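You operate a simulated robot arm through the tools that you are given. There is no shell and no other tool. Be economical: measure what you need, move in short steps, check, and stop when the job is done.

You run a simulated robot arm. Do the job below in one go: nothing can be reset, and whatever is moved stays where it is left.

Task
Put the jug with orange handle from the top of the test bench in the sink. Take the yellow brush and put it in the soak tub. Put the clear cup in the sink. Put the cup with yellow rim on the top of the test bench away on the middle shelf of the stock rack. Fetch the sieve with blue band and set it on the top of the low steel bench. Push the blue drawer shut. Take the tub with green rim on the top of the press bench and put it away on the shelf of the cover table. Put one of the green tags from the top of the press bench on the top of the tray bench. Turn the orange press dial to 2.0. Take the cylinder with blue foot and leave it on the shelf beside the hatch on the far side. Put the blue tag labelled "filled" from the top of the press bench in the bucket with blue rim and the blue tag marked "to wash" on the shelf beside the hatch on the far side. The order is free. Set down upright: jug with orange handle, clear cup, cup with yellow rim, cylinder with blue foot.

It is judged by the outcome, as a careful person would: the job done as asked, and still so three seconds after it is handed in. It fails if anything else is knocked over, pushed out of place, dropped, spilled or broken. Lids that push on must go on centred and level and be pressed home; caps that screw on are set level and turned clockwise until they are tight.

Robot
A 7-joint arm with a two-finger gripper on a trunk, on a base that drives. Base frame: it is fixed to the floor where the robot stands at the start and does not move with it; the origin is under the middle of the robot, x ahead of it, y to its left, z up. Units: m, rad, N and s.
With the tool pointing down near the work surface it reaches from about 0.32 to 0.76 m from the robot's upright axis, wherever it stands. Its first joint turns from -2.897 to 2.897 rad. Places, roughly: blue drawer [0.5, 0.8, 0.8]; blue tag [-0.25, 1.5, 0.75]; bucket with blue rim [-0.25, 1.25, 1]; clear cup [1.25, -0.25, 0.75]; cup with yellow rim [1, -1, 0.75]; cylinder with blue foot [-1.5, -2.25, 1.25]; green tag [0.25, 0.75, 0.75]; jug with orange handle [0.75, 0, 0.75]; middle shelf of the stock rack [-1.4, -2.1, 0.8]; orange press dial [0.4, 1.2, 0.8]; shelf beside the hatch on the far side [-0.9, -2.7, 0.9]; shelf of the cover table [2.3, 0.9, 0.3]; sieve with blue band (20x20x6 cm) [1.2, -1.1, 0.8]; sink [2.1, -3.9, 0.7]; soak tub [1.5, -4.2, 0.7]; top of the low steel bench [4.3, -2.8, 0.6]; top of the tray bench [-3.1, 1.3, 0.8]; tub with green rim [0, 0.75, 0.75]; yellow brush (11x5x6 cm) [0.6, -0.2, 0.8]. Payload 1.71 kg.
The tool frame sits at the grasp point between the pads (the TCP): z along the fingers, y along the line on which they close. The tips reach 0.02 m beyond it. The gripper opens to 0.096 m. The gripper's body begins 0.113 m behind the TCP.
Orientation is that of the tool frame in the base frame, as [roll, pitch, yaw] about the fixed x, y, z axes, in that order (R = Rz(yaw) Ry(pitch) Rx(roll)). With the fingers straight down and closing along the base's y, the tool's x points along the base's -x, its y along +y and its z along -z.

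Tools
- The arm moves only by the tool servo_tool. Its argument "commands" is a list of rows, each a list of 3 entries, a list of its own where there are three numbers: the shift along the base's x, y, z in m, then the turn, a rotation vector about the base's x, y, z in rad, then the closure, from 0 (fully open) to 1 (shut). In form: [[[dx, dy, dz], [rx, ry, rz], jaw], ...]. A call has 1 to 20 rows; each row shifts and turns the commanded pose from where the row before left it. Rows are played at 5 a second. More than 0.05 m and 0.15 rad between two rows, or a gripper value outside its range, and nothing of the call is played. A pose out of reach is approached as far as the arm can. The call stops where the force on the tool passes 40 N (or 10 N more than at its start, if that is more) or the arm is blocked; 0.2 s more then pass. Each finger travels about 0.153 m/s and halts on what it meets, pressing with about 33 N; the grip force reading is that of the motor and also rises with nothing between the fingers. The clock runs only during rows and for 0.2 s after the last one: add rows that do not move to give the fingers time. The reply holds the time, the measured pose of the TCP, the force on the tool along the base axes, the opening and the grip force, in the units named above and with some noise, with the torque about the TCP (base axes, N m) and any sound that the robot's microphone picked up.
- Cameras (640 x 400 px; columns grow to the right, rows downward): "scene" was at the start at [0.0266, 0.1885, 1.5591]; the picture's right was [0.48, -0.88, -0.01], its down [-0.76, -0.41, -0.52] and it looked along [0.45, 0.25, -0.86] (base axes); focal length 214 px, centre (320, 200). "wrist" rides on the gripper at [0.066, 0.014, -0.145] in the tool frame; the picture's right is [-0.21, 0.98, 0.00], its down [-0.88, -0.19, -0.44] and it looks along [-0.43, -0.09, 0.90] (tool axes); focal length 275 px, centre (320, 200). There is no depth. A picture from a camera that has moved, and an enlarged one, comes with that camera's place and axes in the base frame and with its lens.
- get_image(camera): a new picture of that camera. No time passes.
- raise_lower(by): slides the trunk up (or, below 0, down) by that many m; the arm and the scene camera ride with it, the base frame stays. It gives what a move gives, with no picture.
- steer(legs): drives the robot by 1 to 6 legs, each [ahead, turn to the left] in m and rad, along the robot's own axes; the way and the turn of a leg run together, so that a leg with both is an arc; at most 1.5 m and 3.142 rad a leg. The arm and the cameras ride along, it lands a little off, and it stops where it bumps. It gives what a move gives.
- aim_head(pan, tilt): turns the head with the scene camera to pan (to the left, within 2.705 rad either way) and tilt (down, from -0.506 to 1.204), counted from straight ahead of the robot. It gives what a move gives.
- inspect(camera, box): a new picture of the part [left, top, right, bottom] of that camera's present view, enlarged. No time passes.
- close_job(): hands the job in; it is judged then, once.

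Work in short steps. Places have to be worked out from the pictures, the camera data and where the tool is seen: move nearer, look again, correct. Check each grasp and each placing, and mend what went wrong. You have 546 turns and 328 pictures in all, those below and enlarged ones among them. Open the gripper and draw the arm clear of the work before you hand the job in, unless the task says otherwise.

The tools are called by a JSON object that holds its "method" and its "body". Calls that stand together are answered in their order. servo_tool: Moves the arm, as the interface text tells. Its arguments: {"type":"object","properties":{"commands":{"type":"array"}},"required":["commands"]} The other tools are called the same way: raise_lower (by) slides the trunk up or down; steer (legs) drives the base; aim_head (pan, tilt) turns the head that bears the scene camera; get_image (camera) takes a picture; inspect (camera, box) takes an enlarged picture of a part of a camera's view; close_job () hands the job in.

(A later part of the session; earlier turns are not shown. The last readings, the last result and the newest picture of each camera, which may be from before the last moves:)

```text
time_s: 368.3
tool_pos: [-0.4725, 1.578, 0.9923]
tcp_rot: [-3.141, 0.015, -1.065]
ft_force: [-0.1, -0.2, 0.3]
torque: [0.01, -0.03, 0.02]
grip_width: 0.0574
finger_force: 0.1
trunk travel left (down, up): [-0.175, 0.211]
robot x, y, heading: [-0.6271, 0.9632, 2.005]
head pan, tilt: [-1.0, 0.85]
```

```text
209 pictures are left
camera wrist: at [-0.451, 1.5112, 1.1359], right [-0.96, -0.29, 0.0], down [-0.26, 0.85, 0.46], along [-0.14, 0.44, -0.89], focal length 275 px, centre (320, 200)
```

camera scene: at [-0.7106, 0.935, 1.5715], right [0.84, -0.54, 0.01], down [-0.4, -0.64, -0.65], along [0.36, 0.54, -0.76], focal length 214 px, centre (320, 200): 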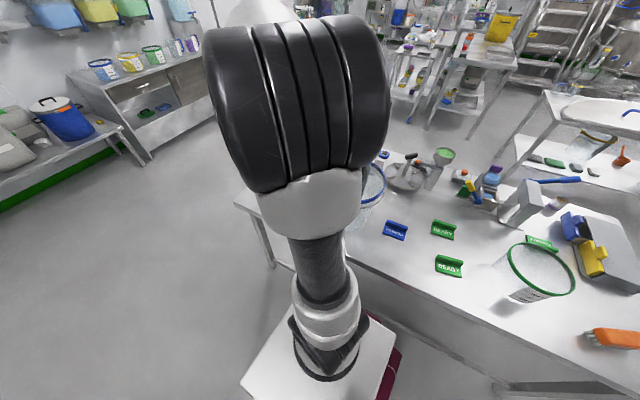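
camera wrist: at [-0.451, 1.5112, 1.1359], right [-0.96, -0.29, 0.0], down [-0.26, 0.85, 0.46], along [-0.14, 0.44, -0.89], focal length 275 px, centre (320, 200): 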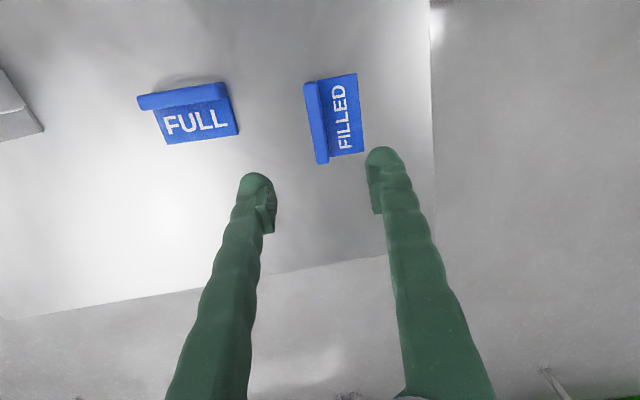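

Aligned within 6 mm. I descend over the fin and then creep.

{"method": "servo_tool", "body": {"commands": [[[0.005, 0.001, -0.045], [0, 0, 0], 0.4], [[0, 0, -0.045], [0, 0, 0], 0.4], [[0, 0, -0.045], [0, 0, 0], 0.4], [[0, 0, -0.035], [0, 0, 0], 0.4], [[0, 0, 0], [0, 0, 0], 0.4]]}}

{"method": "get_image", "body": {"camera": "wrist"}}

```text
time_s: 369.5
tool_pos: [-0.466, 1.5811, 0.8251]
tcp_rot: [-3.137, 0.021, -1.066]
ft_force: [0.2, 0.2, 30.7]
torque: [-0.63, 0.97, 0.01]
grip_width: 0.06
finger_force: 1.7
trunk travel left (down, up): [-0.175, 0.211]
robot x, y, heading: [-0.6255, 0.965, 1.996]
head pan, tilt: [-1.0, 0.85]
```

```text
208 pictures are left
camera wrist: at [-0.4459, 1.5135, 0.9692], right [-0.96, -0.29, 0.0], down [-0.26, 0.85, 0.46], along [-0.14, 0.44, -0.89], focal length 275 px, centre (320, 200)
```

wrist: 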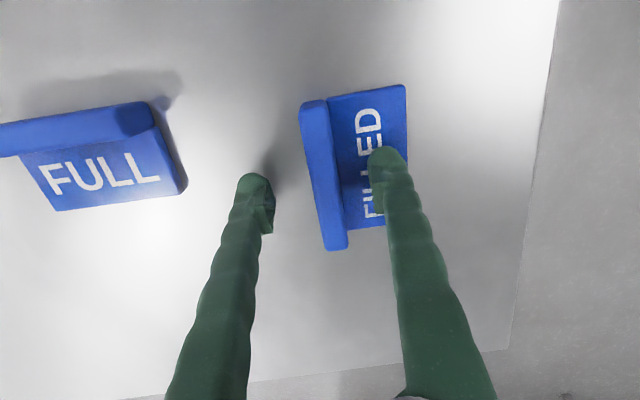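

The west finger touches the plate (plate top ≈0.80). I lift 5 mm and close on the fin.

{"method": "servo_tool", "body": {"commands": [[[0, 0, 0.007], [0, 0, 0], 0.4], [[0, 0, 0.0], [0, 0, 0], 0.7], [[0, 0, 0], [0, 0, 0], 1], [[0, 0, 0], [0, 0, 0], 1], [[0, 0, 0], [0, 0, 0], 1]]}}

```text
time_s: 370.7
tool_pos: [-0.4663, 1.5795, 0.8294]
tcp_rot: [-3.141, 0.016, -1.064]
ft_force: [-0.2, 0.3, 0.5]
torque: [0.01, 0.02, -0.03]
grip_width: 0.0142
finger_force: 32.8
trunk travel left (down, up): [-0.175, 0.211]
robot x, y, heading: [-0.6286, 0.9637, 2.002]
head pan, tilt: [-1.0, 0.85]
```

The tag is gripped by its fin. I lift it and look at the bucket from above.

{"method": "servo_tool", "body": {"commands": [[[0, 0, 0.045], [0, 0, 0], 1], [[0, 0, 0.05], [0, 0, 0], 1], [[0, 0, 0.05], [0, 0, 0], 1], [[0, 0, 0.05], [0, 0, 0], 1], [[0, 0, 0.05], [0, 0, 0], 1], [[0, 0, 0.05], [0, 0, 0], 1], [[0, 0, 0.05], [0, 0, 0], 1], [[0.02, -0.035, 0.02], [0, 0, 0], 1], [[0.02, -0.035, 0], [0, 0, 0], 1], [[0.02, -0.035, 0], [0, 0, 0], 1], [[0, 0, 0], [0, 0, 0], 1]]}}

{"method": "get_image", "body": {"camera": "wrist"}}

{"method": "get_image", "body": {"camera": "scene"}}

```text
time_s: 373.1
tool_pos: [-0.4066, 1.476, 1.194]
tcp_rot: [3.14, 0.015, -1.062]
ft_force: [-0.7, 0.2, -0.2]
torque: [0.02, -0.04, 0.0]
grip_width: 0.0143
finger_force: 32.7
trunk travel left (down, up): [-0.175, 0.211]
robot x, y, heading: [-0.6253, 0.9644, 1.999]
head pan, tilt: [-1.0, 0.85]
```

```text
207 pictures are left
camera wrist: at [-0.3857, 1.408, 1.3386], right [-0.96, -0.3, 0.0], down [-0.26, 0.85, 0.46], along [-0.14, 0.44, -0.89], focal length 275 px, centre (320, 200)
```

wrist: 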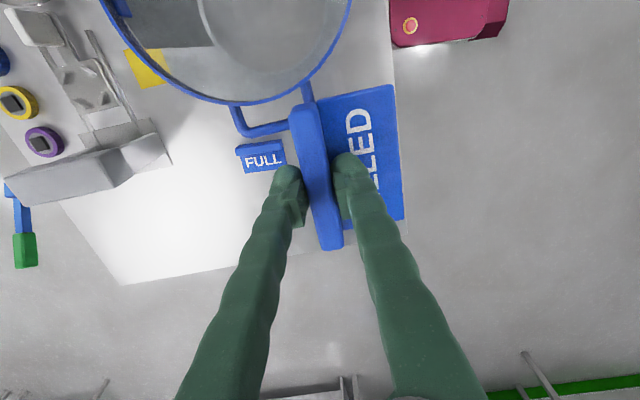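

```text
206 pictures are left
camera scene: at [-0.7108, 0.9357, 1.5715], right [0.84, -0.54, 0.01], down [-0.4, -0.64, -0.65], along [0.36, 0.54, -0.76], focal length 214 px, centre (320, 200)
```

scene: 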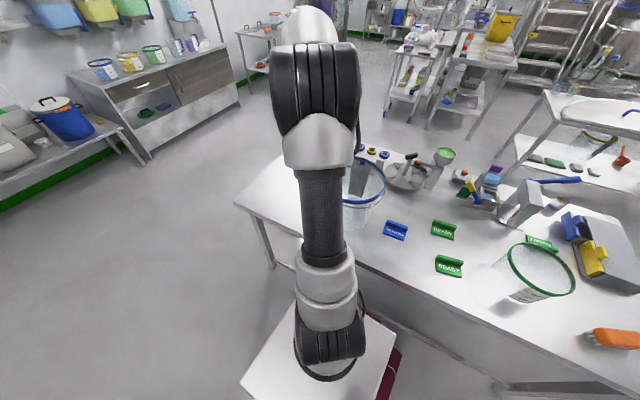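

Bucket centre ≈(-0.276, 1.345), rim ≈1.02. I move the tag over it.

{"method": "servo_tool", "body": {"commands": [[[0.0325, -0.0328, 0], [0, 0, 0], 1], [[0.0325, -0.0328, 0], [0, 0, 0], 1], [[0.0325, -0.0328, 0], [0, 0, 0], 1], [[0.0325, -0.0328, 0], [0, 0, 0], 1], [[0, 0, 0], [0, 0, 0], 1]]}}

{"method": "get_image", "body": {"camera": "wrist"}}

{"method": "get_image", "body": {"camera": "scene"}}

```text
time_s: 374.3
tool_pos: [-0.2766, 1.3434, 1.1957]
tcp_rot: [-3.141, 0.016, -1.062]
ft_force: [-0.2, 0.1, 0.2]
torque: [0.01, -0.03, -0.01]
grip_width: 0.0143
finger_force: 33.3
trunk travel left (down, up): [-0.175, 0.211]
robot x, y, heading: [-0.6266, 0.9629, 2.001]
head pan, tilt: [-1.0, 0.85]
```

```text
205 pictures are left
camera wrist: at [-0.2555, 1.2772, 1.3399], right [-0.96, -0.3, 0.0], down [-0.26, 0.85, 0.46], along [-0.14, 0.44, -0.89], focal length 275 px, centre (320, 200)
```

wrist: 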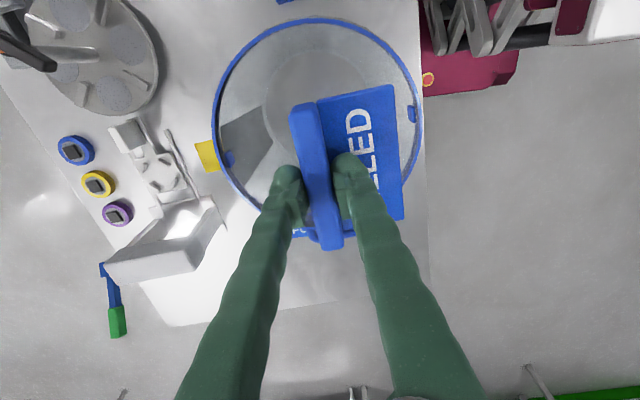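

```text
204 pictures are left
camera scene: at [-0.7109, 0.9355, 1.5715], right [0.84, -0.54, 0.01], down [-0.4, -0.64, -0.65], along [0.36, 0.54, -0.76], focal length 214 px, centre (320, 200)
```

scene: 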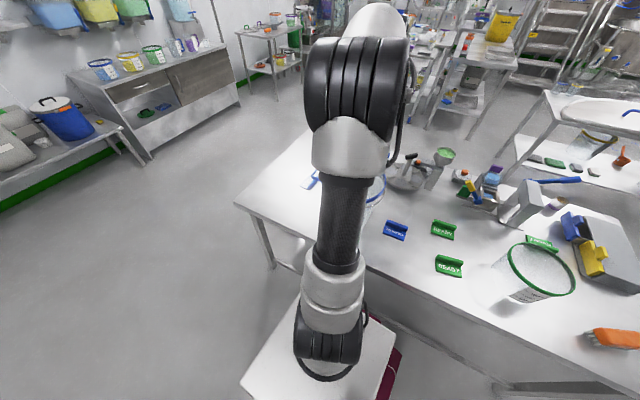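

Centred in the bucket. I lower the tag inside.

{"method": "servo_tool", "body": {"commands": [[[0, 0, -0.045], [0, 0, 0], 1], [[0, 0, -0.045], [0, 0, 0], 1], [[0, 0, -0.045], [0, 0, 0], 1], [[0, 0, -0.045], [0, 0, 0], 1], [[0, 0, -0.045], [0, 0, 0], 1], [[0, 0, -0.045], [0, 0, 0], 1], [[0, 0, -0.045], [0, 0, 0], 1], [[0, 0, -0.02], [0, 0, 0], 1], [[0, 0, 0], [0, 0, 0], 1]]}}

{"method": "get_image", "body": {"camera": "wrist"}}

```text
time_s: 376.3
tool_pos: [-0.2759, 1.3441, 0.8614]
tcp_rot: [-3.141, 0.015, -1.065]
ft_force: [0.0, -0.4, 0.1]
torque: [0.0, 0.0, -0.01]
grip_width: 0.0142
finger_force: 32.7
trunk travel left (down, up): [-0.175, 0.211]
robot x, y, heading: [-0.6279, 0.9609, 1.999]
head pan, tilt: [-1.0, 0.85]
```

```text
203 pictures are left
camera wrist: at [-0.2553, 1.2775, 1.0056], right [-0.96, -0.29, 0.0], down [-0.26, 0.85, 0.46], along [-0.14, 0.44, -0.89], focal length 275 px, centre (320, 200)
```

wrist: 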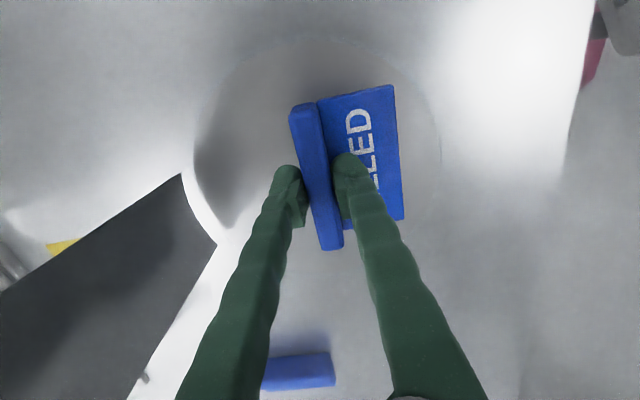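

Tag is just above the bucket floor. I lower until it touches.

{"method": "servo_tool", "body": {"commands": [[[0, 0, -0.012], [0, 0, 0], 1], [[0, 0, 0], [0, 0, 0], 1]]}}

```text
time_s: 376.9
tool_pos: [-0.2751, 1.3435, 0.8503]
tcp_rot: [3.141, 0.016, -1.064]
ft_force: [0.7, 0.4, -1.0]
torque: [0.0, 0.02, 0.0]
grip_width: 0.0145
finger_force: 33.4
trunk travel left (down, up): [-0.175, 0.211]
robot x, y, heading: [-0.6276, 0.9641, 2.002]
head pan, tilt: [-1.0, 0.85]
```

{"method": "servo_tool", "body": {"commands": [[[0, 0, -0.01], [0, 0, 0], 1], [[0, 0, 0], [0, 0, 0], 1]]}}

```text
time_s: 377.5
tool_pos: [-0.2762, 1.3447, 0.8397]
tcp_rot: [3.142, 0.018, -1.065]
ft_force: [0.2, 0.2, -0.3]
torque: [0.01, 0.01, 0.0]
grip_width: 0.0143
finger_force: 32.9
trunk travel left (down, up): [-0.175, 0.211]
robot x, y, heading: [-0.6262, 0.9637, 1.999]
head pan, tilt: [-1.0, 0.85]
```

Only millimetres remain; I release and rise straight up.

{"method": "servo_tool", "body": {"commands": [[[0, 0, -0.005], [0, 0, 0], 1], [[0, 0, 0], [0, 0, 0], 0.6], [[0, 0, 0], [0, 0, 0], 0.5], [[0, 0, 0.045], [0, 0, 0], 0.5], [[0, 0, 0.05], [0, 0, 0], 0.5], [[0, 0, 0.05], [0, 0, 0], 0.5], [[0, 0, 0.05], [0, 0, 0], 0.5], [[0, 0, 0.05], [0, 0, 0], 0.5], [[0, 0, 0.05], [0, 0, 0], 0.5], [[0, 0, 0.05], [0, 0, 0], 0.5], [[0, 0, 0], [0, 0, 0], 0.5]]}}

{"method": "get_image", "body": {"camera": "wrist"}}

```text
time_s: 379.9
tool_pos: [-0.2759, 1.3444, 1.1801]
tcp_rot: [3.142, 0.016, -1.065]
ft_force: [0.2, -0.2, 0.1]
torque: [0.04, 0.04, 0.01]
grip_width: 0.0479
finger_force: 0.1
trunk travel left (down, up): [-0.175, 0.211]
robot x, y, heading: [-0.6267, 0.9611, 2.0]
head pan, tilt: [-1.0, 0.85]
```

```text
202 pictures are left
camera wrist: at [-0.256, 1.2768, 1.3245], right [-0.96, -0.29, 0.0], down [-0.26, 0.85, 0.46], along [-0.14, 0.44, -0.89], focal length 275 px, centre (320, 200)
```

wrist: 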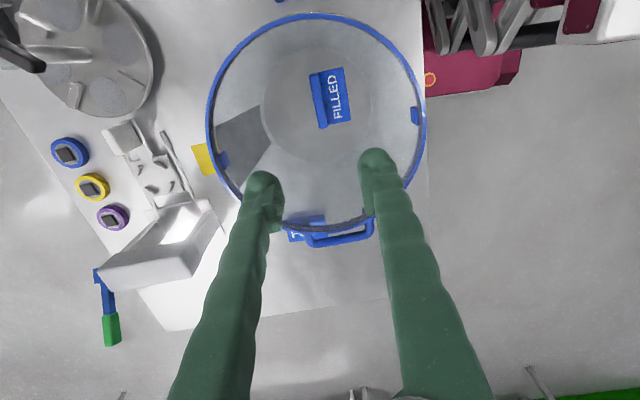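

FILLED lies in the bucket. Next I move over the TO WASH tag.

{"method": "servo_tool", "body": {"commands": [[[0.0193, -0.0407, 0], [0, 0, 0], 0.4], [[0.0193, -0.0407, 0], [0, 0, 0], 0.4], [[0.0193, -0.0407, 0], [0, 0, 0], 0.4], [[0.0193, -0.0407, 0], [0, 0, 0], 0.4], [[0.0193, -0.0407, 0], [0, 0, 0], 0.4], [[0.0193, -0.0407, 0], [0, 0, 0], 0.4], [[0, 0, 0], [0, 0, 0], 0.4]]}}

{"method": "get_image", "body": {"camera": "wrist"}}

```text
time_s: 381.5
tool_pos: [-0.162, 1.0999, 1.1793]
tcp_rot: [3.141, 0.016, -1.064]
ft_force: [-0.4, 0.8, 0.1]
torque: [0.03, 0.01, 0.02]
grip_width: 0.0572
finger_force: 0.1
trunk travel left (down, up): [-0.175, 0.211]
robot x, y, heading: [-0.6238, 0.9631, 1.998]
head pan, tilt: [-1.0, 0.85]
```

```text
201 pictures are left
camera wrist: at [-0.1419, 1.0327, 1.3234], right [-0.96, -0.29, 0.0], down [-0.26, 0.85, 0.46], along [-0.14, 0.44, -0.89], focal length 275 px, centre (320, 200)
```

wrist: 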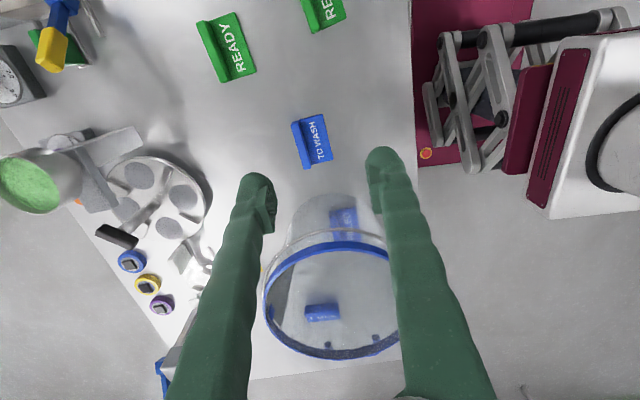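

TO WASH fin centre ≈(-0.151, 1.179). I move above it and down to 0.95.

{"method": "servo_tool", "body": {"commands": [[[0.005, 0.04, -0.02], [0, 0, 0.05], 0.4], [[0.006, 0.039, -0.02], [0, 0, 0], 0.4], [[0, 0, -0.045], [0, 0, 0], 0.4], [[0, 0, -0.045], [0, 0, 0], 0.4], [[0, 0, -0.045], [0, 0, 0], 0.4], [[0, 0, -0.045], [0, 0, 0], 0.4], [[0, 0, 0], [0, 0, 0], 0.4]]}}

{"method": "get_image", "body": {"camera": "wrist"}}

```text
time_s: 383.1
tool_pos: [-0.1491, 1.1782, 0.9569]
tcp_rot: [3.141, 0.016, -1.016]
ft_force: [-0.1, -0.6, -0.2]
torque: [0.0, 0.0, 0.01]
grip_width: 0.0574
finger_force: 0.0
trunk travel left (down, up): [-0.175, 0.211]
robot x, y, heading: [-0.6276, 0.9656, 2.002]
head pan, tilt: [-1.0, 0.85]
```

```text
200 pictures are left
camera wrist: at [-0.1253, 1.112, 1.101], right [-0.94, -0.34, 0.0], down [-0.3, 0.84, 0.46], along [-0.16, 0.43, -0.89], focal length 275 px, centre (320, 200)
```

wrist: 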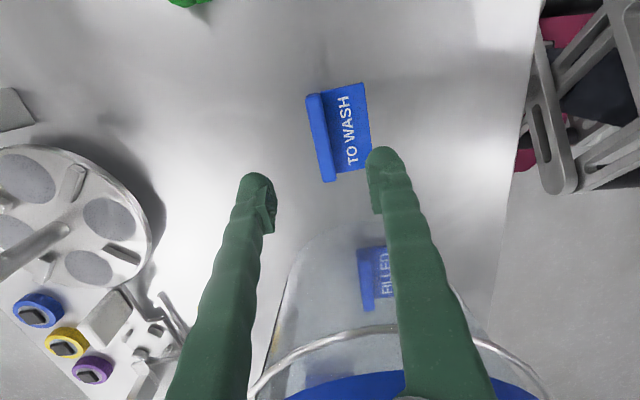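

Aligned. I descend to z≈0.833 and close on the fin.

{"method": "servo_tool", "body": {"commands": [[[0.0, 0.0, -0.045], [0, 0, 0.05], 0.4], [[0, 0, -0.045], [0, 0, 0], 0.4], [[0, 0, -0.032], [0, 0, 0], 0.4], [[0, 0, 0], [0, 0, 0], 0.7], [[0, 0, 0], [0, 0, 0], 1], [[0, 0, 0], [0, 0, 0], 1], [[0, 0, 0], [0, 0, 0], 1]]}}

```text
time_s: 384.7
tool_pos: [-0.1491, 1.1785, 0.8382]
tcp_rot: [3.141, 0.017, -0.964]
ft_force: [-0.4, -1.4, 0.4]
torque: [-0.02, 0.01, 0.0]
grip_width: 0.014
finger_force: 33.2
trunk travel left (down, up): [-0.175, 0.211]
robot x, y, heading: [-0.6275, 0.9651, 1.996]
head pan, tilt: [-1.0, 0.85]
```

Tag gripped (14 mm). I lift and swing the arm to the robot's front.

{"method": "servo_tool", "body": {"commands": [[[0, 0, 0.045], [0, 0, 0], 1], [[0, 0, 0.05], [0, 0, 0], 1], [[0, 0, 0.05], [0, 0, 0], 1], [[0, 0, 0.05], [0, 0, 0], 1], [[0, 0, 0.05], [0, 0, 0], 1], [[0, 0, 0.05], [0, 0, 0], 1], [[0, 0, 0.04], [0, 0, 0], 1], [[0, 0, 0], [0, 0, 0], 1]]}}

{"method": "servo_tool", "body": {"commands": [[[-0.0342, 0.0244, 0], [0, 0, 0], 1], [[-0.0342, 0.0244, 0], [0, 0, 0], 1], [[-0.0342, 0.0244, 0], [0, 0, 0], 1], [[-0.0342, 0.0244, 0], [0, 0, 0], 1], [[-0.0342, 0.0244, 0], [0, 0, 0], 1], [[-0.0383, 0.0183, 0], [0, 0, 0], 1], [[-0.0383, 0.0183, 0], [0, 0, 0], 1], [[-0.0383, 0.0183, 0], [0, 0, 0], 1], [[-0.0383, 0.0183, 0], [0, 0, 0], 1], [[-0.0383, 0.0183, 0], [0, 0, 0], 1], [[-0.0383, 0.0183, 0], [0, 0, 0], 1], [[-0.046, -0.004, 0], [0, 0, -0.03], 1], [[-0.046, -0.004, 0], [0, 0, -0.03], 1], [[-0.046, -0.004, 0], [0, 0, -0.03], 1], [[-0.046, -0.004, 0], [0, 0, -0.03], 1], [[-0.046, -0.004, 0], [0, 0, -0.03], 1], [[0, 0, 0], [0, 0, 0], 1]]}}

{"method": "get_image", "body": {"camera": "wrist"}}

```text
time_s: 386.5
tool_pos: [-0.1503, 1.1814, 1.1723]
tcp_rot: [-3.141, 0.016, -0.963]
ft_force: [0.4, 0.1, -0.3]
torque: [-0.02, -0.01, -0.04]
grip_width: 0.0143
finger_force: 33.0
trunk travel left (down, up): [-0.175, 0.211]
robot x, y, heading: [-0.628, 0.9662, 2.002]
head pan, tilt: [-1.0, 0.85]
```

```text
time_s: 390.1
tool_pos: [-0.7827, 1.3906, 1.1713]
tcp_rot: [3.14, 0.015, -1.115]
ft_force: [0.3, -0.2, 0.3]
torque: [-0.02, -0.03, -0.02]
grip_width: 0.0142
finger_force: 32.7
trunk travel left (down, up): [-0.175, 0.211]
robot x, y, heading: [-0.6242, 0.9634, 2.002]
head pan, tilt: [-1.0, 0.85]
```

```text
199 pictures are left
camera wrist: at [-0.7651, 1.3235, 1.3148], right [-0.97, -0.25, 0.0], down [-0.22, 0.86, 0.46], along [-0.12, 0.44, -0.89], focal length 275 px, centre (320, 200)
```

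wrist: 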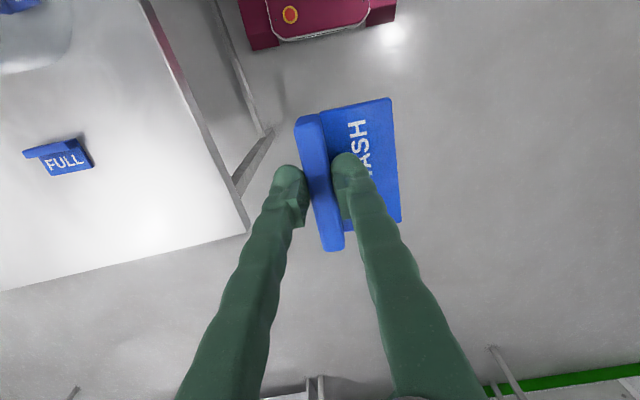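

Driving back to the hatch approach point with the tag.

{"method": "steer", "body": {"legs": [[0, 2.77], [1.3, 0], [1.26, 0], [0, -0.386]]}}

{"method": "aim_head", "body": {"pan": 0.1, "tilt": 0.7}}

{"method": "get_image", "body": {"camera": "scene"}}

```text
time_s: 412.7
tool_pos: [-0.6759, -2.0325, 1.1719]
tcp_rot: [3.141, 0.014, 1.264]
ft_force: [0.5, 0.5, -0.1]
torque: [0.0, 0.01, 0.01]
grip_width: 0.0142
finger_force: 32.8
trunk travel left (down, up): [-0.175, 0.211]
robot x, y, heading: [-0.4961, -1.6183, -1.902]
head pan, tilt: [-1.0, 0.85]
```

```text
time_s: 414.0
tool_pos: [-0.6682, -2.0162, 1.1771]
tcp_rot: [-3.141, 0.032, 1.266]
ft_force: [-0.4, 0.5, -0.4]
torque: [0.04, 0.0, 0.01]
grip_width: 0.0142
finger_force: 32.6
trunk travel left (down, up): [-0.175, 0.211]
robot x, y, heading: [-0.493, -1.6159, -1.903]
head pan, tilt: [0.099, 0.7]
```

```text
198 pictures are left
camera scene: at [-0.3537, -1.7172, 1.5831], right [-0.97, 0.23, 0.0], down [0.15, 0.64, -0.75], along [-0.17, -0.73, -0.66], focal length 214 px, centre (320, 200)
```

scene: 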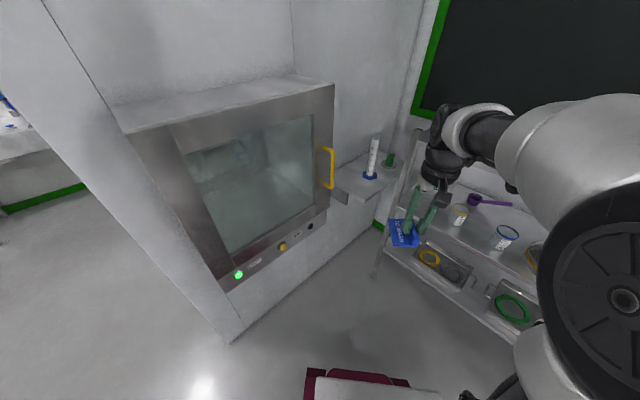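

I drive in 0.36 m and look at the shelf with the wrist camera.

{"method": "steer", "body": {"legs": [[0.36, 0]]}}

{"method": "get_image", "body": {"camera": "wrist"}}

{"method": "get_image", "body": {"camera": "scene"}}

```text
time_s: 416.4
tool_pos: [-0.7844, -2.3556, 1.1762]
tcp_rot: [3.141, 0.03, 1.269]
ft_force: [-0.2, -0.4, -1.3]
torque: [0.06, 0.0, 0.0]
grip_width: 0.0142
finger_force: 33.0
trunk travel left (down, up): [-0.175, 0.211]
robot x, y, heading: [-0.6067, -1.9521, -1.907]
head pan, tilt: [0.099, 0.7]
```

```text
197 pictures are left
camera wrist: at [-0.7502, -2.2931, 1.3198], right [0.87, -0.49, 0.01], down [-0.43, -0.77, 0.47], along [-0.23, -0.41, -0.88], focal length 275 px, centre (320, 200)
```

wrist: 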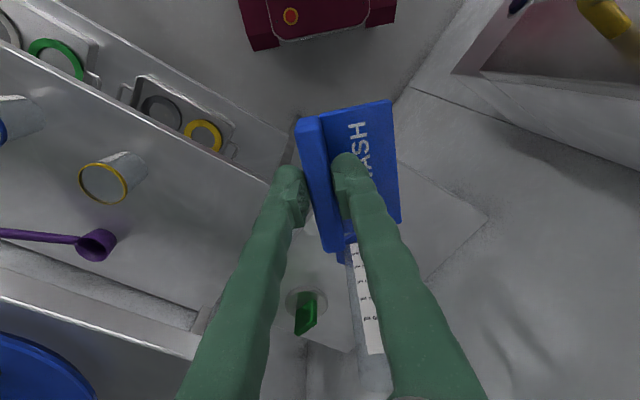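

```text
196 pictures are left
camera scene: at [-0.4697, -2.0551, 1.583], right [-0.97, 0.23, 0.0], down [0.15, 0.64, -0.75], along [-0.17, -0.73, -0.66], focal length 214 px, centre (320, 200)
```

scene: 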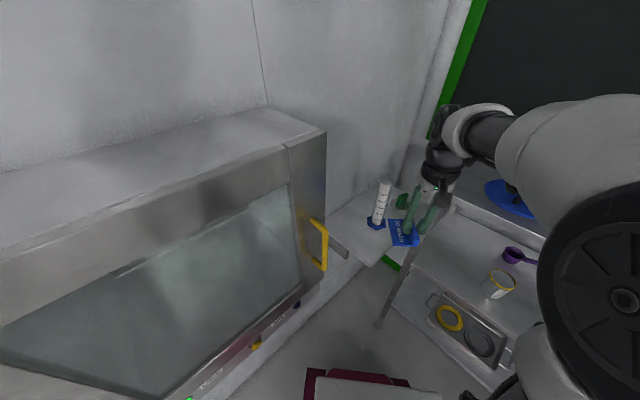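

I move over the free spot (about (-0.745, -2.595)) and lower partway.

{"method": "servo_tool", "body": {"commands": [[[0.0066, -0.04, 0], [0, 0, 0], 1], [[0.0066, -0.04, 0], [0, 0, 0], 1], [[0.0066, -0.04, 0], [0, 0, 0], 1], [[0.0066, -0.04, 0], [0, 0, 0], 1], [[0.0066, -0.04, 0], [0, 0, 0], 1], [[0.0066, -0.038, 0], [0, 0, 0], 1], [[0, 0, -0.045], [0, 0, 0], 1], [[0, 0, -0.045], [0, 0, 0], 1], [[0, 0, 0], [0, 0, 0], 1]]}}

{"method": "get_image", "body": {"camera": "wrist"}}

{"method": "get_image", "body": {"camera": "scene"}}

```text
time_s: 418.4
tool_pos: [-0.7389, -2.5774, 1.0933]
tcp_rot: [-3.141, 0.047, 1.269]
ft_force: [-1.2, 0.7, -0.2]
torque: [0.0, -0.01, -0.03]
grip_width: 0.0142
finger_force: 32.7
trunk travel left (down, up): [-0.175, 0.211]
robot x, y, heading: [-0.6086, -1.9588, -1.898]
head pan, tilt: [0.099, 0.7]
```

```text
195 pictures are left
camera wrist: at [-0.7048, -2.5132, 1.2355], right [0.87, -0.49, 0.01], down [-0.43, -0.76, 0.48], along [-0.23, -0.43, -0.87], focal length 275 px, centre (320, 200)
```

wrist: 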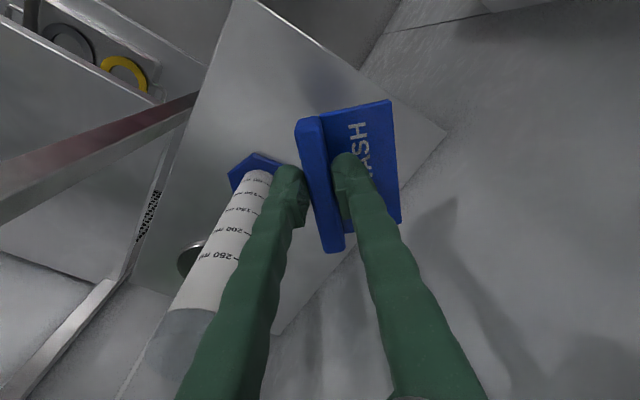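

```text
194 pictures are left
camera scene: at [-0.4689, -2.0532, 1.5831], right [-0.97, 0.23, 0.0], down [0.15, 0.64, -0.75], along [-0.17, -0.73, -0.66], focal length 214 px, centre (320, 200)
```

scene: 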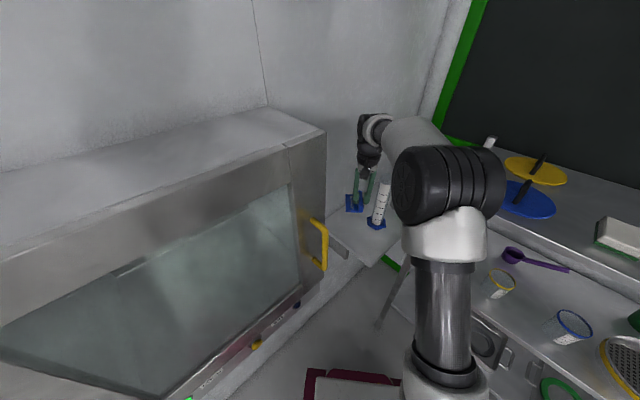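

The tag would overhang the shelf corner here; I shift 5.5 cm deeper to about (-0.738, -2.633), then lower.

{"method": "servo_tool", "body": {"commands": [[[0.0, -0.028, 0], [0, 0, 0], 1], [[0.0, -0.028, 0], [0, 0, 0], 1], [[0, 0, -0.04], [0, 0, 0], 1], [[0, 0, -0.04], [0, 0, 0], 1], [[0, 0, -0.035], [0, 0, 0], 1], [[0, 0, 0], [0, 0, 0], 1]]}}

{"method": "get_image", "body": {"camera": "wrist"}}

```text
time_s: 419.8
tool_pos: [-0.7395, -2.6319, 0.9782]
tcp_rot: [-3.141, 0.045, 1.267]
ft_force: [1.2, -0.3, -0.4]
torque: [-0.01, -0.01, 0.02]
grip_width: 0.0143
finger_force: 32.9
trunk travel left (down, up): [-0.175, 0.211]
robot x, y, heading: [-0.6069, -1.9499, -1.9]
head pan, tilt: [0.099, 0.7]
```

```text
193 pictures are left
camera wrist: at [-0.7049, -2.5682, 1.1195], right [0.87, -0.49, 0.01], down [-0.43, -0.76, 0.48], along [-0.23, -0.43, -0.87], focal length 275 px, centre (320, 200)
```

wrist: 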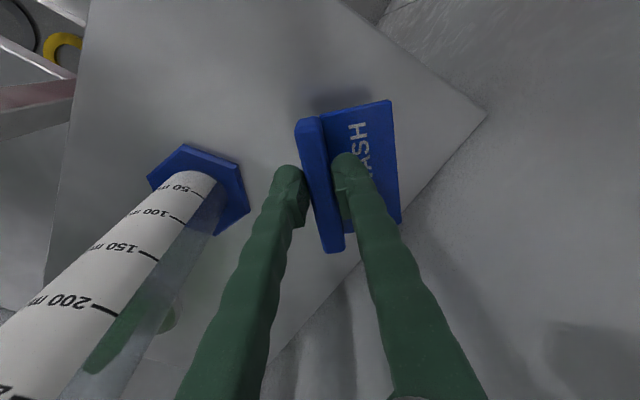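

Good placement. I lower to contact.

{"method": "servo_tool", "body": {"commands": [[[-0.004, 0.006, -0.015], [0, 0, 0], 1], [[0, 0, -0.015], [0, 0, 0], 1], [[0, 0, 0], [0, 0, 0], 1]]}}

```text
time_s: 420.6
tool_pos: [-0.7433, -2.6267, 0.9466]
tcp_rot: [-3.141, 0.047, 1.267]
ft_force: [-0.4, 0.4, -0.7]
torque: [-0.03, 0.04, -0.01]
grip_width: 0.0145
finger_force: 32.8
trunk travel left (down, up): [-0.175, 0.211]
robot x, y, heading: [-0.608, -1.9495, -1.903]
head pan, tilt: [0.099, 0.7]
```

{"method": "servo_tool", "body": {"commands": [[[0, 0, -0.006], [0, 0, 0], 1], [[0, 0, 0], [0, 0, 0], 1]]}}

```text
time_s: 421.2
tool_pos: [-0.7429, -2.6259, 0.9412]
tcp_rot: [3.14, 0.046, 1.267]
ft_force: [-0.2, -0.1, -0.2]
torque: [-0.02, 0.04, 0.01]
grip_width: 0.0141
finger_force: 33.2
trunk travel left (down, up): [-0.175, 0.211]
robot x, y, heading: [-0.6078, -1.9525, -1.898]
head pan, tilt: [0.099, 0.7]
```

{"method": "servo_tool", "body": {"commands": [[[0, 0, -0.006], [0, 0, 0], 1], [[0, 0, 0], [0, 0, 0], 1]]}}

```text
time_s: 421.8
tool_pos: [-0.7436, -2.6263, 0.9383]
tcp_rot: [3.142, 0.05, 1.267]
ft_force: [-0.9, 0.2, 13.1]
torque: [0.42, -0.14, 0.03]
grip_width: 0.0142
finger_force: 32.9
trunk travel left (down, up): [-0.175, 0.211]
robot x, y, heading: [-0.6082, -1.9541, -1.901]
head pan, tilt: [0.099, 0.7]
```

Contact. I open a little, rise straight up and look.

{"method": "servo_tool", "body": {"commands": [[[0, 0, 0.001], [0, 0, 0], 0.75], [[0, 0, 0], [0, 0, 0], 0.7], [[0, 0, 0.03], [0, 0, 0], 0.7], [[0, 0, 0.045], [0, 0, 0], 0.7], [[0, 0, 0.045], [0, 0, 0], 0.7], [[0, 0, 0.045], [0, 0, 0], 0.7], [[0, 0, 0.045], [0, 0, 0], 0.7], [[0, 0, 0.045], [0, 0, 0], 0.7], [[0, 0, 0], [0, 0, 0], 0.7]]}}

{"method": "get_image", "body": {"camera": "wrist"}}

```text
time_s: 423.8
tool_pos: [-0.7454, -2.633, 1.1992]
tcp_rot: [-3.141, 0.045, 1.27]
ft_force: [-0.1, 0.0, 0.1]
torque: [0.0, 0.0, 0.0]
grip_width: 0.0289
finger_force: 0.1
trunk travel left (down, up): [-0.175, 0.211]
robot x, y, heading: [-0.6076, -1.9539, -1.9]
head pan, tilt: [0.099, 0.7]
```

```text
192 pictures are left
camera wrist: at [-0.7109, -2.569, 1.3408], right [0.87, -0.49, 0.01], down [-0.43, -0.76, 0.48], along [-0.23, -0.43, -0.88], focal length 275 px, centre (320, 200)
```

wrist: 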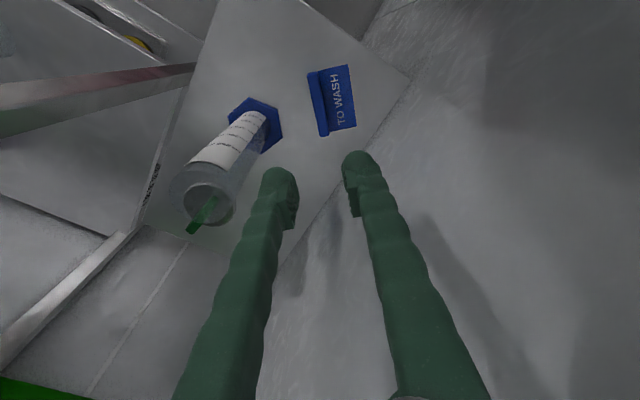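

Both items sit on the shelf. I retract the arm and reverse out.

{"method": "servo_tool", "body": {"commands": [[[0.0, 0.045, 0], [0, 0, 0], 0.4], [[0.0, 0.045, 0], [0, 0, 0], 0.4], [[0.0, 0.045, 0], [0, 0, 0], 0.4], [[0.0, 0.045, 0], [0, 0, 0], 0.4], [[0.0, 0.045, 0], [0, 0, 0], 0.4], [[0, 0, 0], [0.043, -0.014, 0], 0.4]]}}

{"method": "steer", "body": {"legs": [[-0.4, 0]]}}

```text
time_s: 425.2
tool_pos: [-0.7444, -2.4039, 1.1911]
tcp_rot: [-3.141, -0.004, 1.269]
ft_force: [-0.9, -0.5, -0.2]
torque: [0.14, -0.05, 0.02]
grip_width: 0.0576
finger_force: 0.1
trunk travel left (down, up): [-0.175, 0.211]
robot x, y, heading: [-0.6059, -1.955, -1.898]
head pan, tilt: [0.099, 0.7]
```

```text
time_s: 427.9
tool_pos: [-0.6132, -2.0166, 1.1932]
tcp_rot: [-3.141, 0.002, 1.267]
ft_force: [0.4, 0.0, 0.0]
torque: [-0.02, -0.01, -0.03]
grip_width: 0.0577
finger_force: 0.0
trunk travel left (down, up): [-0.175, 0.211]
robot x, y, heading: [-0.477, -1.572, -1.904]
head pan, tilt: [0.099, 0.7]
```

Driving back to the west side of the press bench for a green tag.

{"method": "steer", "body": {"legs": [[0, -2.735], [1.2, 0], [1.18, 0], [0, 0.36]]}}

{"method": "aim_head", "body": {"pan": -1.2, "tilt": 0.85}}

{"method": "get_image", "body": {"camera": "scene"}}

```text
time_s: 449.4
tool_pos: [-0.9016, 1.2064, 1.1997]
tcp_rot: [-3.141, 0.018, -1.087]
ft_force: [-0.2, 0.0, 0.1]
torque: [0.01, -0.03, -0.02]
grip_width: 0.0574
finger_force: 0.1
trunk travel left (down, up): [-0.175, 0.211]
robot x, y, heading: [-0.6877, 0.8138, 2.024]
head pan, tilt: [0.099, 0.7]
```

```text
time_s: 450.9
tool_pos: [-0.8929, 1.1896, 1.2075]
tcp_rot: [-3.139, 0.034, -1.088]
ft_force: [-0.8, 0.1, 0.1]
torque: [-0.06, -0.02, -0.03]
grip_width: 0.0577
finger_force: 0.0
trunk travel left (down, up): [-0.175, 0.211]
robot x, y, heading: [-0.6888, 0.8108, 2.026]
head pan, tilt: [-1.201, 0.85]
```

```text
191 pictures are left
camera scene: at [-0.7589, 0.7711, 1.5718], right [0.74, -0.68, 0.02], down [-0.5, -0.56, -0.66], along [0.45, 0.47, -0.76], focal length 214 px, centre (320, 200)
```

scene: 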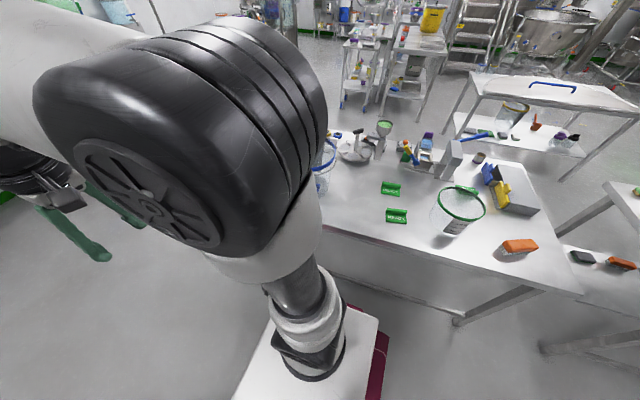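

Nearest READY tag ≈(-0.11, 0.948). I swing the arm to the right side, turning the wrist so the jaws close across the fin.

{"method": "servo_tool", "body": {"commands": [[[0.041, 0.014, 0], [0, 0, -0.148], 0.4], [[0.041, 0.014, 0], [0, 0, -0.148], 0.4], [[0.041, 0.014, 0], [0, 0, -0.148], 0.4], [[0.041, 0.014, 0], [0, 0, -0.148], 0.4], [[0.041, 0.014, 0], [0, 0, -0.148], 0.4], [[0.0386, -0.013, 0], [0, 0, -0.148], 0.4], [[0.0386, -0.013, 0], [0, 0, -0.148], 0.4], [[0.0386, -0.013, 0], [0, 0, -0.148], 0.4], [[0.0386, -0.013, 0], [0, 0, -0.148], 0.4], [[0.0386, -0.013, 0], [0, 0, -0.148], 0.4], [[0.0386, -0.013, 0], [0, 0, -0.148], 0.4], [[0.0386, -0.013, 0], [0, 0, -0.148], 0.4], [[0.0286, -0.03, 0], [0, 0, -0.148], 0.4], [[0.0286, -0.03, 0], [0, 0, -0.148], 0.4], [[0.0286, -0.03, 0], [0, 0, -0.148], 0.4], [[0.0286, -0.03, 0], [0, 0, -0.148], 0.4], [[0.0286, -0.03, 0], [0, 0, -0.148], 0.4], [[0.0286, -0.03, 0], [0, 0, -0.148], 0.4], [[0.0286, -0.03, 0], [0, 0, -0.148], 0.4], [[0, 0, 0], [0, 0, -0.148], 0.4]]}}

{"method": "get_image", "body": {"camera": "wrist"}}

```text
time_s: 455.1
tool_pos: [-0.2182, 0.9621, 1.2074]
tcp_rot: [3.141, 0.036, 2.235]
ft_force: [0.0, 0.2, 0.1]
torque: [-0.06, -0.03, -0.02]
grip_width: 0.0578
finger_force: 0.1
trunk travel left (down, up): [-0.175, 0.211]
robot x, y, heading: [-0.6865, 0.8129, 2.026]
head pan, tilt: [-1.201, 0.85]
```

```text
190 pictures are left
camera wrist: at [-0.251, 1.0249, 1.3507], right [0.9, 0.44, 0.01], down [0.38, -0.79, 0.48], along [0.22, -0.42, -0.88], focal length 275 px, centre (320, 200)
```

wrist: 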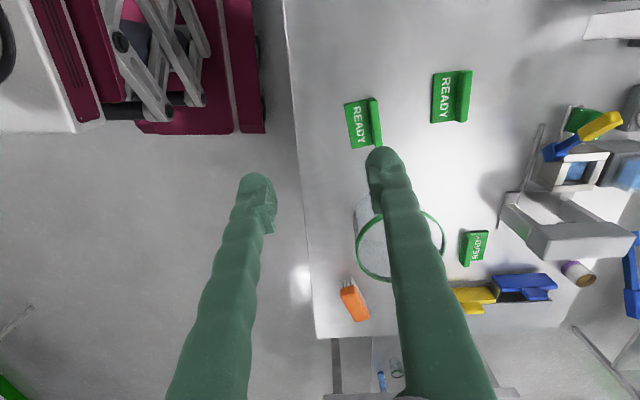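

{"method": "servo_tool", "body": {"commands": [[[0.04, 0.002, -0.02], [0, 0, 0.06], 0.4], [[0.04, 0.002, -0.02], [0, 0, 0.06], 0.4], [[0.038, 0.002, -0.025], [0, 0, 0], 0.4], [[0, 0, -0.045], [0, 0, 0], 0.4], [[0, 0, -0.045], [0, 0, 0], 0.4], [[0, 0, -0.045], [0, 0, 0], 0.4], [[0, 0, 0], [0, 0, 0], 0.4]]}}

{"method": "get_image", "body": {"camera": "wrist"}}

```text
time_s: 456.7
tool_pos: [-0.1038, 0.9651, 1.0059]
tcp_rot: [-3.141, 0.035, 2.357]
ft_force: [-1.0, 0.5, 0.4]
torque: [0.03, -0.04, -0.02]
grip_width: 0.0576
finger_force: 0.0
trunk travel left (down, up): [-0.175, 0.211]
robot x, y, heading: [-0.6852, 0.8158, 2.025]
head pan, tilt: [-1.201, 0.85]
```

```text
189 pictures are left
camera wrist: at [-0.1437, 1.024, 1.1487], right [0.84, 0.55, 0.01], down [0.48, -0.74, 0.47], along [0.26, -0.39, -0.88], focal length 275 px, centre (320, 200)
```

wrist: 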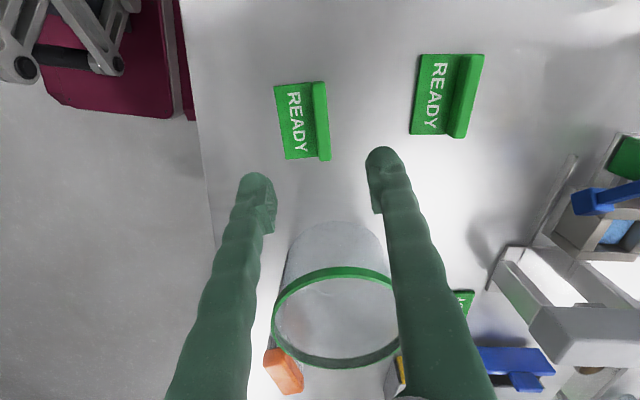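

I correct the yaw by -0.12 and descend onto the READY fin.

{"method": "servo_tool", "body": {"commands": [[[0, 0.003, -0.045], [0, 0, -0.12], 0.4], [[0, 0, -0.045], [0, 0, 0], 0.4], [[0, 0, -0.045], [0, 0, 0], 0.4], [[0, 0, -0.034], [0, 0, 0], 0.4], [[0, 0, 0], [0, 0, 0], 0.4]]}}

{"method": "get_image", "body": {"camera": "wrist"}}

```text
time_s: 457.9
tool_pos: [-0.1003, 0.9675, 0.8387]
tcp_rot: [-3.139, 0.035, 2.233]
ft_force: [0.4, 0.4, 0.9]
torque: [0.02, 0.0, 0.02]
grip_width: 0.0575
finger_force: 0.1
trunk travel left (down, up): [-0.175, 0.211]
robot x, y, heading: [-0.6906, 0.8132, 2.023]
head pan, tilt: [-1.201, 0.85]
```

```text
188 pictures are left
camera wrist: at [-0.1335, 1.031, 0.9809], right [0.9, 0.44, 0.01], down [0.39, -0.79, 0.47], along [0.21, -0.42, -0.88], focal length 275 px, centre (320, 200)
```

wrist: 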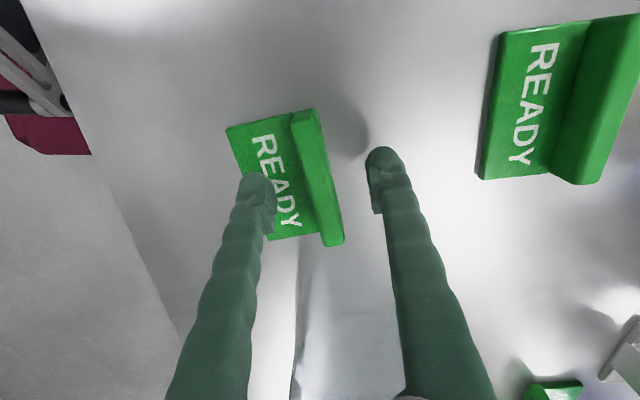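

Aligned. I close and lift.

{"method": "servo_tool", "body": {"commands": [[[0, 0, 0], [0, 0, 0], 0.7], [[0, 0, 0], [0, 0, 0], 1], [[0, 0, 0], [0, 0, 0], 1], [[0, 0, 0.045], [0, 0, 0], 1], [[0, 0, 0.05], [0, 0, 0], 1], [[0, 0, 0.05], [0, 0, 0], 1], [[0, 0, 0.05], [0, 0, 0], 1], [[0, 0, 0.05], [0, 0, 0], 1], [[0, 0, 0.05], [0, 0, 0], 1], [[0, 0, 0.05], [0, 0, 0], 1], [[0, 0, 0], [0, 0, 0], 1]]}}

{"method": "get_image", "body": {"camera": "wrist"}}

```text
time_s: 460.3
tool_pos: [-0.0999, 0.9672, 1.1823]
tcp_rot: [-3.141, 0.034, 2.234]
ft_force: [0.0, 0.2, -0.6]
torque: [0.02, 0.0, 0.0]
grip_width: 0.0141
finger_force: 32.8
trunk travel left (down, up): [-0.175, 0.211]
robot x, y, heading: [-0.6873, 0.8142, 2.022]
head pan, tilt: [-1.201, 0.85]
```

```text
187 pictures are left
camera wrist: at [-0.1333, 1.0311, 1.3246], right [0.9, 0.44, 0.01], down [0.39, -0.79, 0.47], along [0.21, -0.42, -0.88], focal length 275 px, centre (320, 200)
```

wrist: 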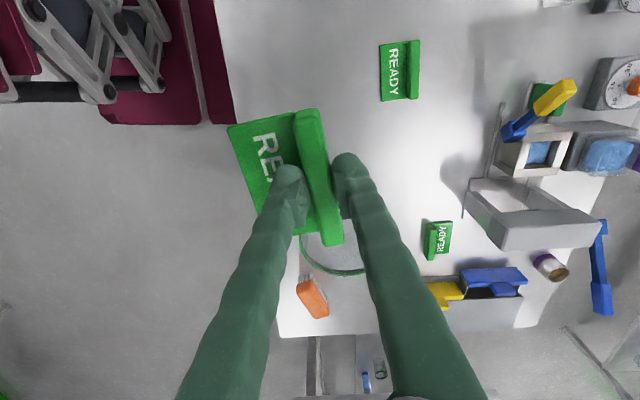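

Held. I swing the arm back to the front.

{"method": "servo_tool", "body": {"commands": [[[-0.04, 0, 0], [0, 0, 0.083], 1], [[-0.04, 0, 0], [0, 0, 0.083], 1], [[-0.04, 0, 0], [0, 0, 0.083], 1], [[-0.0286, 0.03, 0], [0, 0, 0.083], 1], [[-0.0286, 0.03, 0], [0, 0, 0.083], 1], [[-0.0286, 0.03, 0], [0, 0, 0.083], 1], [[-0.0286, 0.03, 0], [0, 0, 0.083], 1], [[-0.0286, 0.03, 0], [0, 0, 0.083], 1], [[-0.0286, 0.03, 0], [0, 0, 0.083], 1], [[-0.0286, 0.03, 0], [0, 0, 0.083], 1], [[0, 0, 0], [0, 0, 0], 1]]}}

{"method": "servo_tool", "body": {"commands": [[[-0.0386, 0.013, 0], [0, 0, 0.083], 1], [[-0.0386, 0.013, 0], [0, 0, 0.083], 1], [[-0.0386, 0.013, 0], [0, 0, 0.083], 1], [[-0.0386, 0.013, 0], [0, 0, 0.083], 1], [[-0.0386, 0.013, 0], [0, 0, 0.083], 1], [[-0.0386, 0.013, 0], [0, 0, 0.083], 1], [[-0.0386, 0.013, 0], [0, 0, 0.083], 1], [[-0.041, -0.014, 0], [0, 0, 0.083], 1], [[-0.041, -0.014, 0], [0, 0, 0.083], 1], [[-0.041, -0.014, 0], [0, 0, 0.083], 1], [[-0.041, -0.014, 0], [0, 0, 0.083], 1], [[0, 0, 0], [0, 0, 0], 1]]}}

{"method": "aim_head", "body": {"pan": 0.6, "tilt": 0.4}}

{"method": "get_image", "body": {"camera": "scene"}}

```text
time_s: 462.7
tool_pos: [-0.4216, 1.1764, 1.1813]
tcp_rot: [-3.14, 0.033, 3.068]
ft_force: [-0.4, 0.4, -0.7]
torque: [0.01, 0.0, 0.01]
grip_width: 0.0144
finger_force: 32.7
trunk travel left (down, up): [-0.175, 0.211]
robot x, y, heading: [-0.6857, 0.8132, 2.028]
head pan, tilt: [-1.201, 0.85]
```

```text
time_s: 465.3
tool_pos: [-0.8534, 1.2148, 1.1833]
tcp_rot: [-3.14, 0.033, -2.302]
ft_force: [0.3, -0.5, -1.1]
torque: [0.0, 0.0, 0.0]
grip_width: 0.0143
finger_force: 33.1
trunk travel left (down, up): [-0.175, 0.211]
robot x, y, heading: [-0.687, 0.8113, 2.031]
head pan, tilt: [-1.201, 0.85]
```

```text
time_s: 467.1
tool_pos: [-0.8541, 1.2139, 1.182]
tcp_rot: [-3.14, 0.033, -2.302]
ft_force: [0.0, 0.7, -0.5]
torque: [0.0, -0.05, -0.01]
grip_width: 0.0141
finger_force: 33.1
trunk travel left (down, up): [-0.175, 0.211]
robot x, y, heading: [-0.6847, 0.8112, 2.024]
head pan, tilt: [0.6, 0.4]
```

```text
186 pictures are left
camera scene: at [-0.8929, 0.7601, 1.6101], right [0.49, 0.87, -0.01], down [0.35, -0.21, -0.92], along [-0.8, 0.45, -0.4], focal length 214 px, centre (320, 200)
```

scene: 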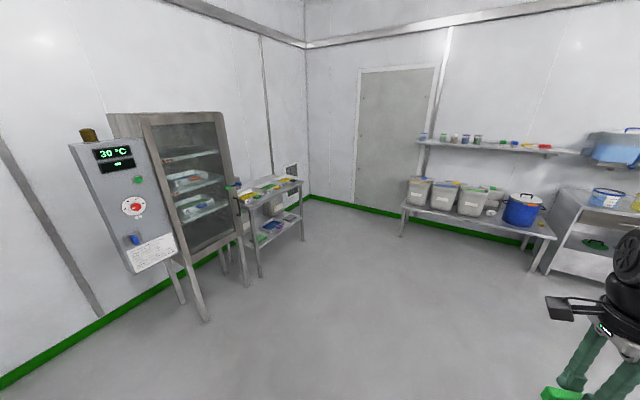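

{"method": "inspect", "body": {"camera": "scene", "box": [190, 140, 340, 290]}}

```text
2.67 times, centred on (265, 215) of scene
camera zoom: at [-0.8929, 0.7601, 1.6101], right [0.49, 0.87, -0.01], down [0.35, -0.21, -0.92], along [-0.8, 0.45, -0.4], focal length 572 px, centre (467, 160)
```

zoom: 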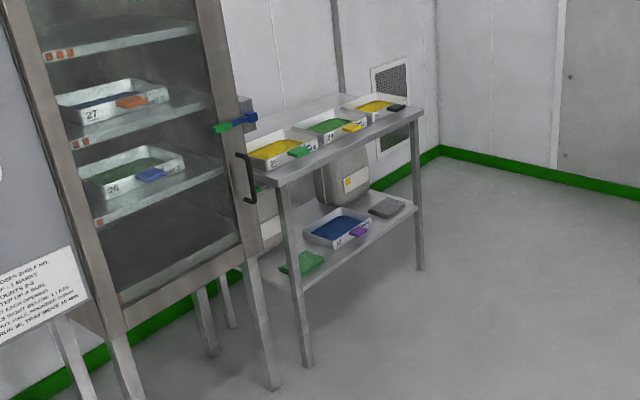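

The tray bench top carries three trays; I need a closer look for free surface. I drive there.

{"method": "steer", "body": {"legs": [[0, 0.68], [0.8, 0], [0.75, 0], [0, 0.95]]}}

{"method": "aim_head", "body": {"pan": 0.1, "tilt": 0.7}}

{"method": "get_image", "body": {"camera": "scene"}}

```text
time_s: 480.6
tool_pos: [-2.4971, 1.2809, 1.1827]
tcp_rot: [-3.14, 0.033, -0.693]
ft_force: [0.7, -0.4, 0.3]
torque: [0.01, -0.01, -0.03]
grip_width: 0.0141
finger_force: 33.0
trunk travel left (down, up): [-0.175, 0.211]
robot x, y, heading: [-2.0991, 1.4636, -2.652]
head pan, tilt: [0.6, 0.4]
```

```text
time_s: 481.5
tool_pos: [-2.4823, 1.2878, 1.1876]
tcp_rot: [3.131, 0.038, -0.695]
ft_force: [0.1, -0.1, -1.1]
torque: [0.04, -0.01, 0.01]
grip_width: 0.0141
finger_force: 33.1
trunk travel left (down, up): [-0.175, 0.211]
robot x, y, heading: [-2.0987, 1.4611, -2.65]
head pan, tilt: [0.099, 0.7]
```

```text
184 pictures are left
camera scene: at [-2.0703, 1.2944, 1.5831], right [-0.56, 0.83, 0.0], down [0.55, 0.37, -0.75], along [-0.62, -0.42, -0.66], focal length 214 px, centre (320, 200)
```

scene: 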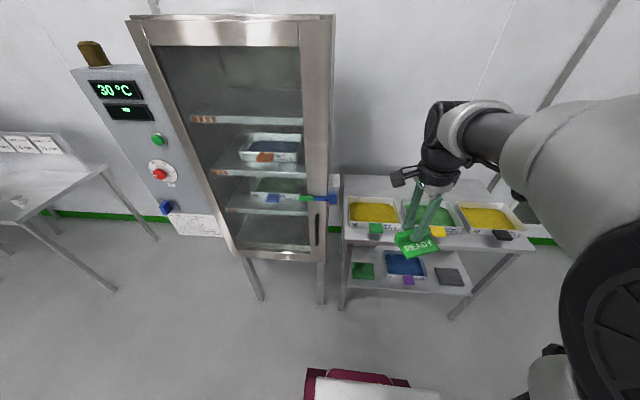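

{"method": "inspect", "body": {"camera": "scene", "box": [320, 160, 560, 300]}}

{"method": "get_image", "body": {"camera": "wrist"}}

```text
2.67 times, centred on (440, 230) of scene
camera zoom: at [-2.0703, 1.2944, 1.5831], right [-0.56, 0.83, 0.0], down [0.55, 0.37, -0.75], along [-0.62, -0.42, -0.66], focal length 572 px, centre (0, 120)
```

zoom: 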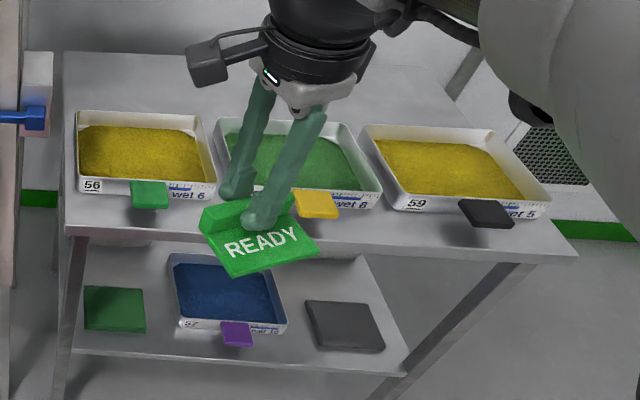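

```text
182 pictures are left
camera wrist: at [-2.4361, 1.2321, 1.3309], right [-0.78, -0.62, 0.02], down [-0.54, 0.7, 0.48], along [-0.31, 0.36, -0.88], focal length 275 px, centre (320, 200)
```

wrist: 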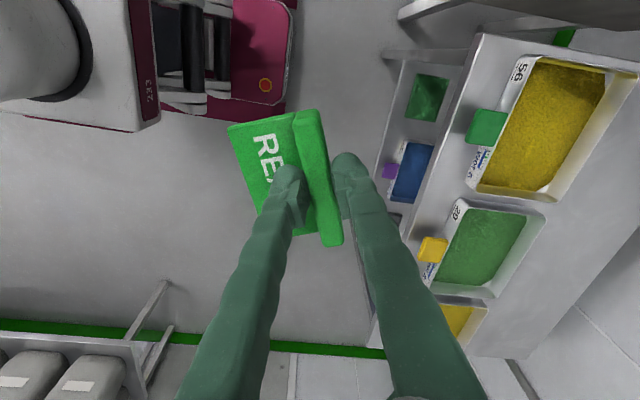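

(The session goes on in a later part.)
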